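You operate a simulated robot arm through the tools that you are given. There is no shell and no other tool. Be economical: measure what you need, move in short steps, check, and stop when the job is done.

You are at the controls of a simulated robot arm. One attempt, no reset.

JOB
Put the yellow folded cloth on top of the wide grey-tape carton.

It is judged by the outcome, as a careful person would: the job done as asked, and still so three seconds after it is handed in. It fails if anything else is knocked over, pushed out of place, dropped, spilled or broken. Flat cloth is picked up by pressing the open fingertips on it (5 to 10 N) and closing them slowly along it; thin cloth reads only 2 to 8 mm in the jaws.

ROBOT AND FRAMES
A 7-joint arm with a two-finger parallel gripper, fixed in place. Base frame: the origin is at the foot of the arm, x ahead of it, y to its left, z up; the work surface is at about z = 0. Units: mm, rad, N and s.
With the tool pointing down near the work surface it reaches from about 220 to 580 mm from the base axis. Its first joint turns from -1.152 to 1.152 rad. Payload 2.5 kg.
The tool frame sits at the grasp point between the pads (the TCP): z along the fingers, y along the line on which they close. The tips reach 23 mm beyond it. Largest opening 94 mm; finger width 38, thickness 10; the body of the gripper, 54 by 96 mm, starts 39 mm behind the TCP.
Orientation is that of the tool frame in the base frame, as a unit quaternion [x, y, z, w]. With the fingers straight down and closing along the base's y, the tool's x points along the base's -x, its y along +y and its z along -z.

CONTROLS
- The arm moves only by the tool nudge_tool. Its argument "commands" is a list of rows, each a list of 7 numbers: the opening in per cent of the stroke, from 0 (shut) to 100 (fully open), then the shift along the tool's x, y, z in mm, then the turn, a rotation vector about the tool's x, y, z in rad. In form: [[gripper, dx, dy, dz, rx, ry, rz], ...]. A call has 1 to 20 rows; each row shifts and turns the commanded pose from where the row before left it, along the tool's axes as they then stand. Rows are played at 5 a second. More than 50 mm and 0.15 rad between two rows, or a gripper value outside its range, and nothing of the call is played. A pose out of reach is approached as far as the arm can. The call stops where the force on the tool passes 40 N (or 10 N more than at its start, if that is more) or the arm is blocked; 0.2 s more then pass. Each finger travels about 108 mm/s and halts on what it meets, pressing with about 31 N; the grip force reading is that of the motor and also rises with nothing between the fingers. The clock runs only during rows and for 0.2 s after the last one: add rows that do not move to give the fingers time. The reply holds the time, the measured pose of the TCP, the force on the tool along the base axes, the opening and the grip force, in the units named above and with some noise.
- Cameras (640 x 400 px; columns grow to the right, rows downward): "scene" is fixed at [99.7, -394.9, 545.5]; the picture's right is [0.94, -0.34, 0.00], its down [-0.19, -0.53, -0.83] and it looks along [0.28, 0.78, -0.56] (base axes); focal length 359 px, centre (320, 200). "wrist" rides on the gripper at [86, 16, -74] in the tool frame; the picture's right is [-0.18, 0.98, 0.00], its down [-0.58, -0.11, -0.81] and it looks along [-0.79, -0.15, 0.59] (tool axes); focal length 243 px, centre (320, 200). There is no depth. A picture from a camera that has moved, and an enlarged one, comes with that camera's place and axes in the base frame and with its lens.
- get_image(camera): a new picture of that camera. The clock stands still meanwhile.
- inspect(camera, box): a new picture of the part [left, top, right, bottom] of that camera's present view, enlarged. The clock stands still meanwhile.
- sign_off(): hands the job in; it is judged then, once.

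Go step by step. Nothing tells you positions but the pictures and the camera data: compare them with the known pose of the tool, close in by small moves and look again before you grip or let go. The budget is 90 turns and 46 pictures, counting those below and the enlarged ones. Unless the task says otherwise, let go and move clear before handing in, and close with one line.

The tools are called after "Emit:" as name(argument=value, ...) on one line, values as JSON. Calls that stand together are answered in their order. nudge_tool: Moves the arm, as the interface text tells. Its arguments: {"type":"object","properties":{"commands":{"type":"array","items":{"type":"array","items":{"type":"number"}}}},"required":["commands"]} The other tools are called the same way: get_image (camera) takes a picture; inspect (camera, box) takes an enlarged picture of a part of a camera's view; sign_off () hands the job in.

At the start:

```text
clock: 0.0
ee_pos: [361.9, 272.0, 315.8]
tool_rot: [0.001, 1.0, 0.0, 0.0]
force: [-0.2, 0.2, 0.4]
gripper_width: 94.1
gripper_force: 0.1
```

scene: 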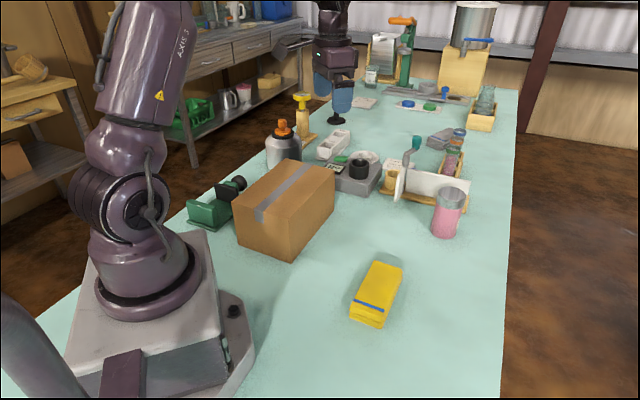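
wrist: 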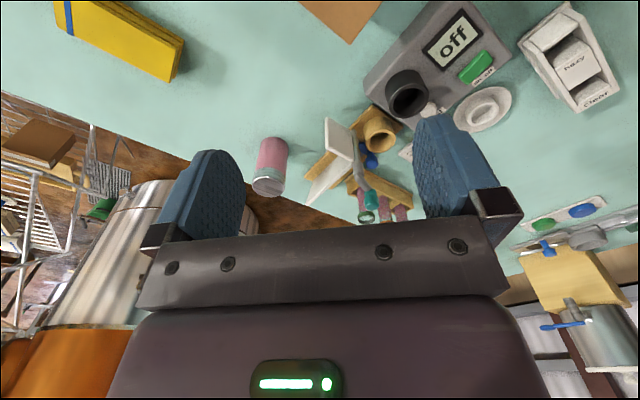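

I see the yellow cloth at about (357, 5) and the carton with grey tape beyond it to the left. I'll enlarge both to measure them.

Emit:
inspect(camera="scene", box=[320, 240, 440, 340])

Emit:
inspect(camera="scene", box=[180, 110, 360, 270])

```text
4.00 times, centred on (380, 290) of scene
camera zoom: at [99.7, -394.9, 545.5], right [0.94, -0.34, 0.0], down [-0.19, -0.53, -0.83], along [0.28, 0.78, -0.56], focal length 1437 px, centre (80, -160)
```

zoom: 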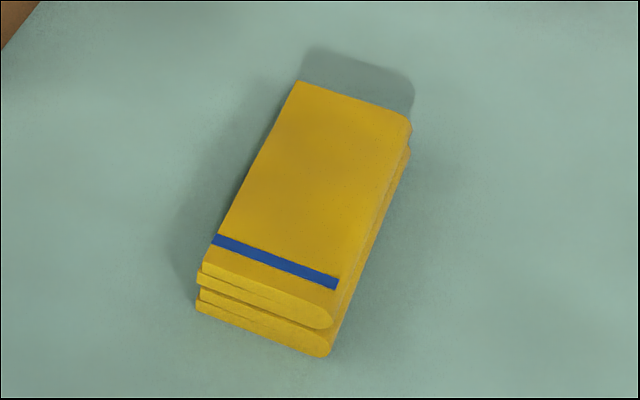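

```text
2.50 times, centred on (270, 190) of scene
camera zoom: at [99.7, -394.9, 545.5], right [0.94, -0.34, 0.0], down [-0.19, -0.53, -0.83], along [0.28, 0.78, -0.56], focal length 898 px, centre (445, 225)
```

zoom: 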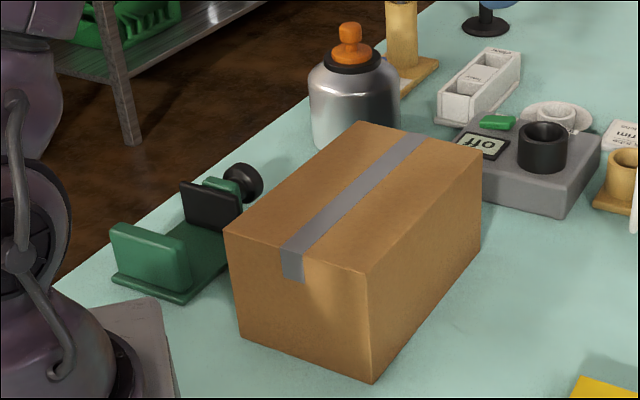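

The cloth is a folded stack about 134×60×24 mm, centred near (364, 12) with its long axis at 45° in the base frame. The carton top is at about z=119, centred near (263, 278), with its long axis parallel to the cloth's. I'll go above the cloth and yaw 45° to straddle its width.

Emit:
nudge_tool(commands=[[100, 0, -37, 0, 0, 0, 0], [100, 0, -37, 0, 0, 0, 0], [100, 0, -37, 0, 0, 0, 0], [100, 0, -37, 0, 0, 0, 0], [100, 0, -37, 0, 0, 0, 0], [100, 0, -37, 0, 0, 0, 0], [100, -2, -38, 0, 0, 0, 0], [100, 0, 0, 20, 0, 0, -0.131], [100, 0, 0, 25, 0, 0, -0.131], [100, 0, 0, 25, 0, 0, -0.131], [100, 0, 0, 25, 0, 0, -0.131], [100, 0, 0, 25, 0, 0, -0.131], [100, 0, 0, 25, 0, 0, -0.13], [100, 0, 0, 25, 0, 0, 0], [100, 0, 0, 25, 0, 0, 0], [100, 0, 0, 0, 0, 0, 0], [100, 0, 0, 0, 0, 0, 0]])

Emit:
get_image(camera="wrist")

Emit:
get_image(camera="scene")

```text
clock: 3.6
ee_pos: [364.6, 12.9, 121.1]
tool_rot: [-0.383, 0.924, 0.001, 0.0]
force: [0.2, -0.2, -0.3]
gripper_width: 94.1
gripper_force: 0.1
```

```text
41 pictures are left
camera wrist: at [292.1, -37.8, 196.9], right [-0.57, 0.82, 0.0], down [0.49, 0.33, 0.81], along [0.67, 0.46, -0.59], focal length 243 px, centre (320, 200)
```

wrist: 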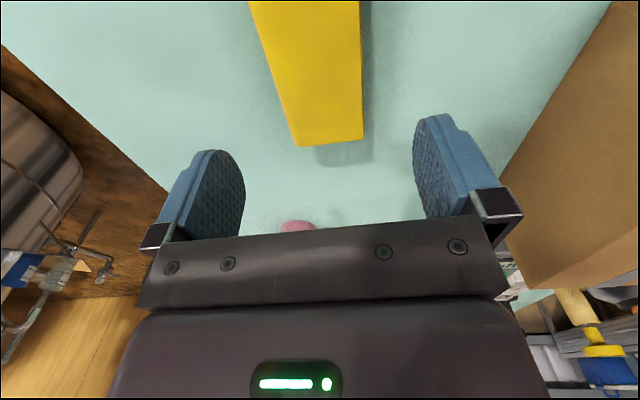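

```text
40 pictures are left
```

scene: 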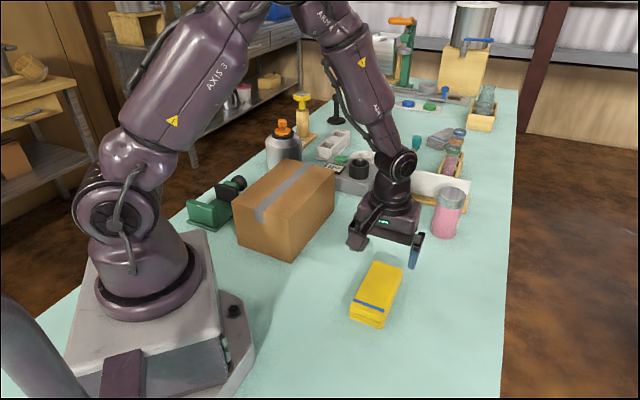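

Both cameras agree on the cloth; the tool is centred over it to within about 2 mm. I'll descend most of the way, then look.

Emit:
nudge_tool(commands=[[100, 0, -2, 20, 0, 0, 0], [100, 0, 0, 20, 0, 0, 0], [100, 0, 0, 20, 0, 0, 0], [100, 0, 0, 10, 0, 0, 0], [100, 0, 0, 0, 0, 0, 0]])

Emit:
inspect(camera="scene", box=[310, 200, 470, 340])

Emit:
get_image(camera="wrist")

```text
clock: 4.8
ee_pos: [366.7, 10.1, 51.1]
tool_rot: [-0.382, 0.924, 0.0, 0.001]
force: [0.6, 0.5, 0.2]
gripper_width: 93.6
gripper_force: 0.1
```

```text
2.86 times, centred on (390, 270) of scene
camera zoom: at [99.7, -394.9, 545.5], right [0.94, -0.34, 0.0], down [-0.19, -0.53, -0.83], along [0.28, 0.78, -0.56], focal length 1026 px, centre (120, 0)
```

zoom: 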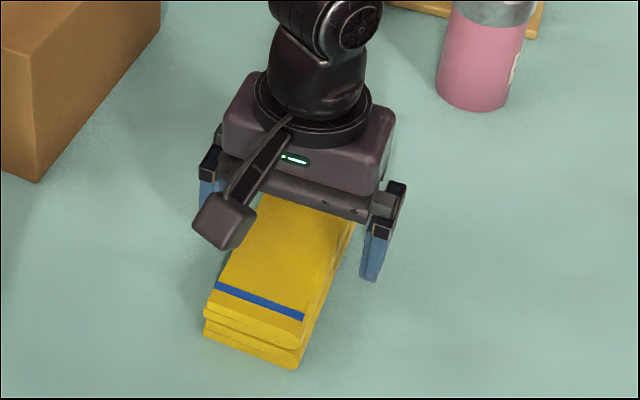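

```text
38 pictures are left
camera wrist: at [293.4, -40.7, 125.9], right [-0.57, 0.82, 0.0], down [0.49, 0.33, 0.81], along [0.67, 0.46, -0.59], focal length 243 px, centre (320, 200)
```

wrist: 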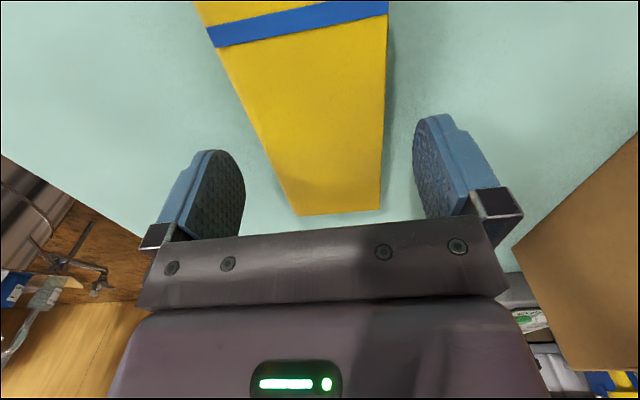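

The fingers straddle the cloth cleanly. I'll lower to just above the table and close slowly on the sides.

Emit:
nudge_tool(commands=[[100, 0, 0, 12, 0, 0, 0], [100, 0, 0, 10, 0, 0, 0], [100, 0, 0, 2, 0, 0, 0], [90, 0, 0, 0, 0, 0, 0], [80, 0, 0, 0, 0, 0, 0], [74, 0, 0, 0, 0, 0, 0], [68, 0, 0, 0, 0, 0, 0], [62, 0, 0, 0, 0, 0, 0], [58, 0, 0, 0, 0, 0, 0], [58, 0, 0, 0, 0, 0, 0]])

Emit:
inspect(camera="scene", box=[310, 200, 470, 340])

```text
clock: 7.0
ee_pos: [367.1, 10.4, 26.1]
tool_rot: [-0.382, 0.924, 0.0, -0.001]
force: [0.1, -0.4, 1.3]
gripper_width: 64.3
gripper_force: 31.1
```

```text
2.86 times, centred on (390, 270) of scene
camera zoom: at [99.7, -394.9, 545.5], right [0.94, -0.34, 0.0], down [-0.19, -0.53, -0.83], along [0.28, 0.78, -0.56], focal length 1026 px, centre (120, 0)
```

zoom: 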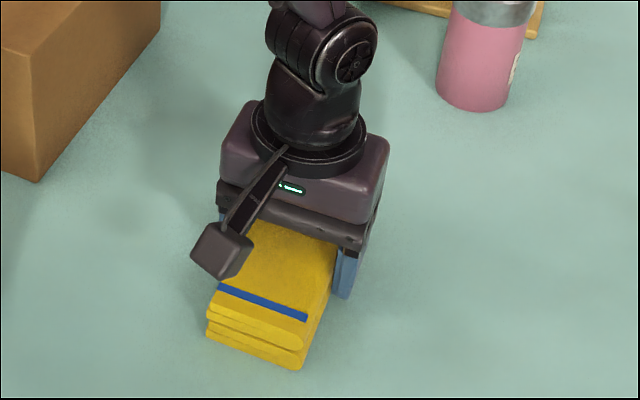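

The jaws hold the stack firmly at 64 mm with 31 N. I'll lift gently and check.

Emit:
nudge_tool(commands=[[45, 0, 0, 0, 0, 0, 0], [45, 0, 0, -5, 0, 0, 0], [45, 0, 0, -10, 0, 0, 0], [45, 0, 0, -15, 0, 0, 0], [45, 0, 0, -20, 0, 0, 0], [45, 0, 0, 0, 0, 0, 0]])

Emit:
inspect(camera="scene", box=[310, 200, 470, 340])

```text
clock: 8.4
ee_pos: [365.7, 9.1, 76.3]
tool_rot: [-0.383, 0.924, 0.0, 0.0]
force: [-0.3, 0.5, 0.1]
gripper_width: 64.6
gripper_force: 31.3
```

```text
2.86 times, centred on (390, 270) of scene
camera zoom: at [99.7, -394.9, 545.5], right [0.94, -0.34, 0.0], down [-0.19, -0.53, -0.83], along [0.28, 0.78, -0.56], focal length 1026 px, centre (120, 0)
```

zoom: 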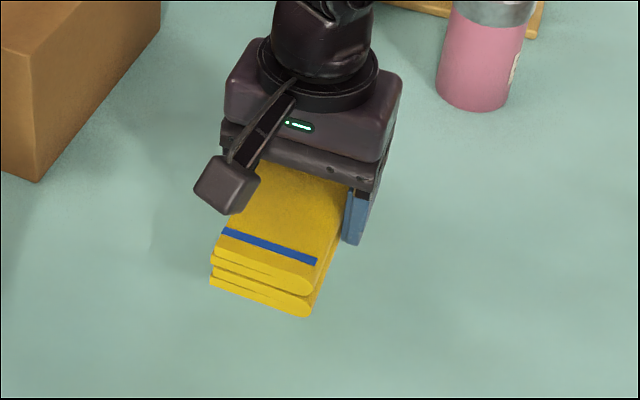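

The cloth is lifted and hangs level. I'll raise it well above the carton height, then carry it across.

Emit:
nudge_tool(commands=[[45, 0, 0, -27, 0, 0, 0], [45, 0, 0, -27, 0, 0, 0], [45, 0, 0, -27, 0, 0, 0], [45, 0, 0, -27, 0, 0, 0], [45, 0, 0, -27, 0, 0, 0], [45, -11.7, 26.3, 0, 0, 0, 0], [45, -11.7, 26.3, 0, 0, 0, 0], [45, -11.7, 26.3, 0, 0, 0, 0], [45, -11.7, 26.3, 0, 0, 0, 0], [45, -11.7, 26.3, 0, 0, 0, 0], [45, -11.7, 26.3, 0, 0, 0, 0], [45, -11.7, 26.3, 0, 0, 0, 0], [45, -11.7, 26.3, 0, 0, 0, 0], [45, -11.7, 26.3, 0, 0, 0, 0], [45, -11.7, 26.3, 0, 0, 0, 0], [45, 0, 0, 0, 0, 0, 0], [45, 0, 0, 0, 0, 0, 0]])

Emit:
get_image(camera="wrist")

Emit:
get_image(camera="scene")

```text
clock: 12.0
ee_pos: [262.8, 280.3, 212.3]
tool_rot: [-0.383, 0.924, 0.001, 0.0]
force: [-0.8, -0.7, -0.7]
gripper_width: 64.2
gripper_force: 30.8
```

```text
35 pictures are left
camera wrist: at [190.2, 228.5, 288.3], right [-0.57, 0.82, 0.0], down [0.49, 0.33, 0.81], along [0.67, 0.46, -0.59], focal length 243 px, centre (320, 200)
```

wrist: 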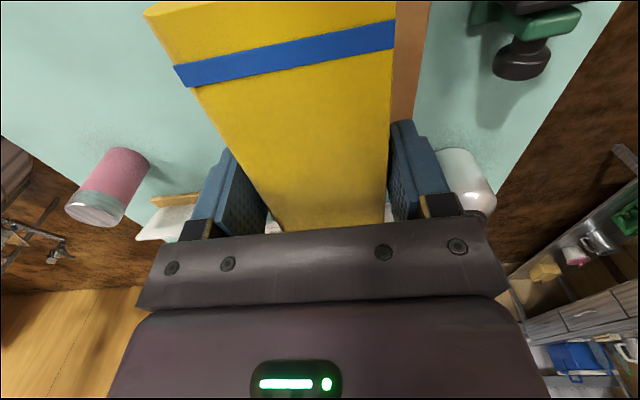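

```text
34 pictures are left
```

scene: 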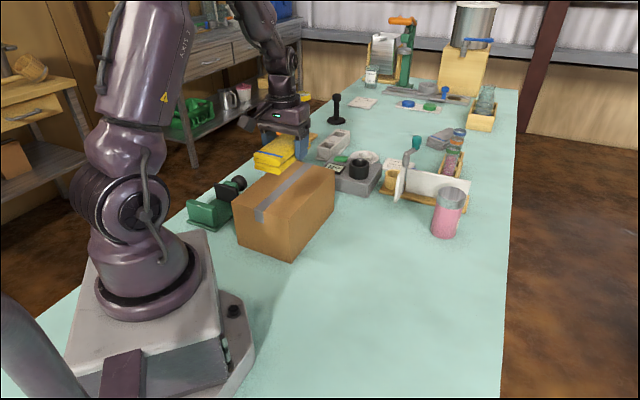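

The carton's visible edge agrees with my measurement, so the cloth is centred above the top. I'll lower it towards contact.

Emit:
nudge_tool(commands=[[45, 0, 0, 15, 0, 0, 0], [45, 0, 0, 15, 0, 0, 0], [45, 0, 0, 12, 0, 0, 0], [45, 0, 0, 8, 0, 0, 0], [45, 0, 0, 4, 0, 0, 0], [45, 0, 0, 0, 0, 0, 0]])

Emit:
inspect(camera="scene", box=[200, 90, 360, 270])

```text
clock: 13.4
ee_pos: [262.0, 279.5, 156.9]
tool_rot: [-0.383, 0.924, 0.0, 0.0]
force: [-0.8, 0.0, -1.1]
gripper_width: 64.3
gripper_force: 30.5
```

```text
2.22 times, centred on (280, 180) of scene
camera zoom: at [99.7, -394.9, 545.5], right [0.94, -0.34, 0.0], down [-0.19, -0.53, -0.83], along [0.28, 0.78, -0.56], focal length 798 px, centre (409, 244)
```

zoom: 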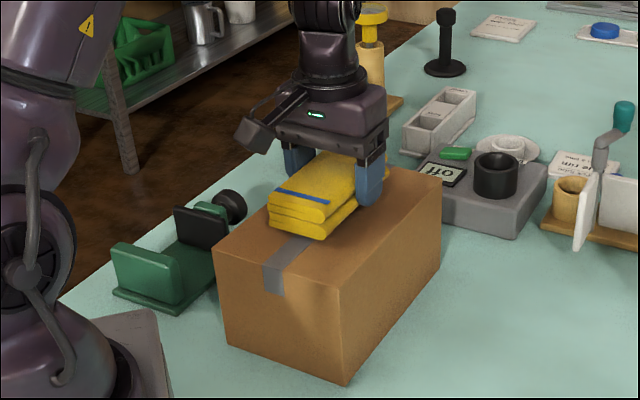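

It is about 10 mm above the carton, well inside its edges. I'll lower in small steps until contact.

Emit:
nudge_tool(commands=[[45, 0, 0, 3, 0, 0, 0], [45, 0, 0, 3, 0, 0, 0], [45, 0, 0, 2, 0, 0, 0], [45, 0, 0, 0, 0, 0, 0]])

```text
clock: 14.4
ee_pos: [262.4, 279.5, 149.7]
tool_rot: [-0.382, 0.924, 0.0, -0.001]
force: [-0.6, 0.3, -1.1]
gripper_width: 64.2
gripper_force: 31.1
```

No contact yet; I'll continue in small steps.

Emit:
nudge_tool(commands=[[45, 0, 0, 1.5, 0, 0, 0], [45, 0, 0, 1.5, 0, 0, 0], [45, 0, 0, 0, 0, 0, 0]])

```text
clock: 15.2
ee_pos: [263.1, 278.4, 146.6]
tool_rot: [-0.383, 0.924, 0.0, 0.0]
force: [-0.8, -1.6, 6.7]
gripper_width: 64.6
gripper_force: 30.6
```

Contact at about 7 N: the cloth rests on the carton. I'll open slowly and look.

Emit:
nudge_tool(commands=[[66, 0, 0, 0, 0, 0, 0], [70, 0, 0, 0, 0, 0, 0], [74, 0, 0, 0, 0, 0, 0], [80, 0, 0, 0, 0, 0, 0], [88, 0, 0, 0, 0, 0, 0], [94, 0, 0, 0, 0, 0, 0], [94, 0, 0, 0, 0, 0, 0]])

Emit:
inspect(camera="scene", box=[200, 90, 360, 270])

```text
clock: 16.8
ee_pos: [261.8, 279.9, 146.1]
tool_rot: [-0.384, 0.924, 0.001, -0.001]
force: [1.1, 0.2, -0.2]
gripper_width: 88.6
gripper_force: 0.0
```

```text
2.22 times, centred on (280, 180) of scene
camera zoom: at [99.7, -394.9, 545.5], right [0.94, -0.34, 0.0], down [-0.19, -0.53, -0.83], along [0.28, 0.78, -0.56], focal length 798 px, centre (409, 244)
```

zoom: 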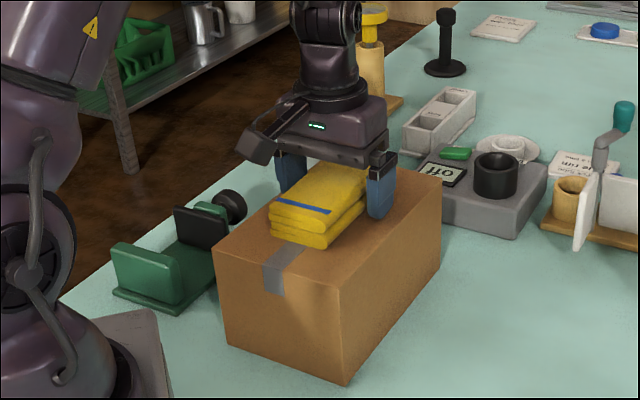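

The cloth is released and lying flat. I'll rise straight up and move clear.

Emit:
nudge_tool(commands=[[94, 0, 0, -5, 0, 0, 0], [94, 0, 0, -10, 0, 0, 0], [94, 0, 0, -20, 0, 0, 0], [94, 0, 0, -25, 0, 0, 0], [94, 0, 0, -30, 0, 0, 0], [94, 0, 0, -30, 0, 0, 0], [94, -25, 0, -20, 0, 0, 0], [94, -30, -25, 0, 0, 0, 0], [94, -30, -30, 0, 0, 0, 0], [94, -20, -30, 0, 0, 0, 0], [94, 0, 0, 0, 0, 0, 0], [94, 0, 0, 0, 0, 0, 0]])

Emit:
get_image(camera="scene")

```text
clock: 19.4
ee_pos: [398.9, 293.5, 284.3]
tool_rot: [-0.383, 0.924, 0.0, 0.001]
force: [0.2, 0.1, 0.2]
gripper_width: 88.4
gripper_force: 0.0
```

```text
31 pictures are left
```

scene: 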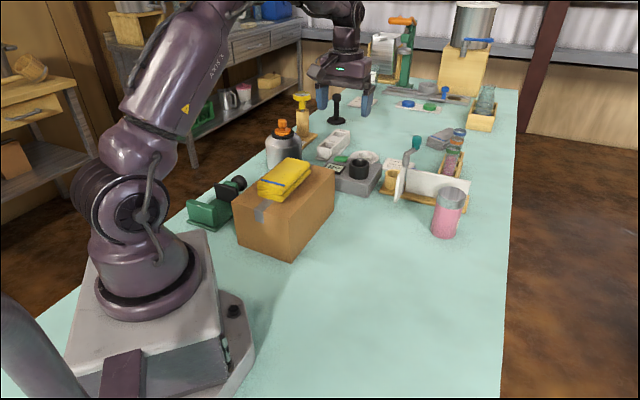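

The cloth lies flat on the carton, the carton and the other objects are where they were, and the gripper is clear. I'm handing it in.

Emit:
sign_off()

```text
The job is handed in.
```

The yellow folded cloth is on top of the grey-tape carton, the gripper has let go and moved clear, and in the last picture nothing else had moved.
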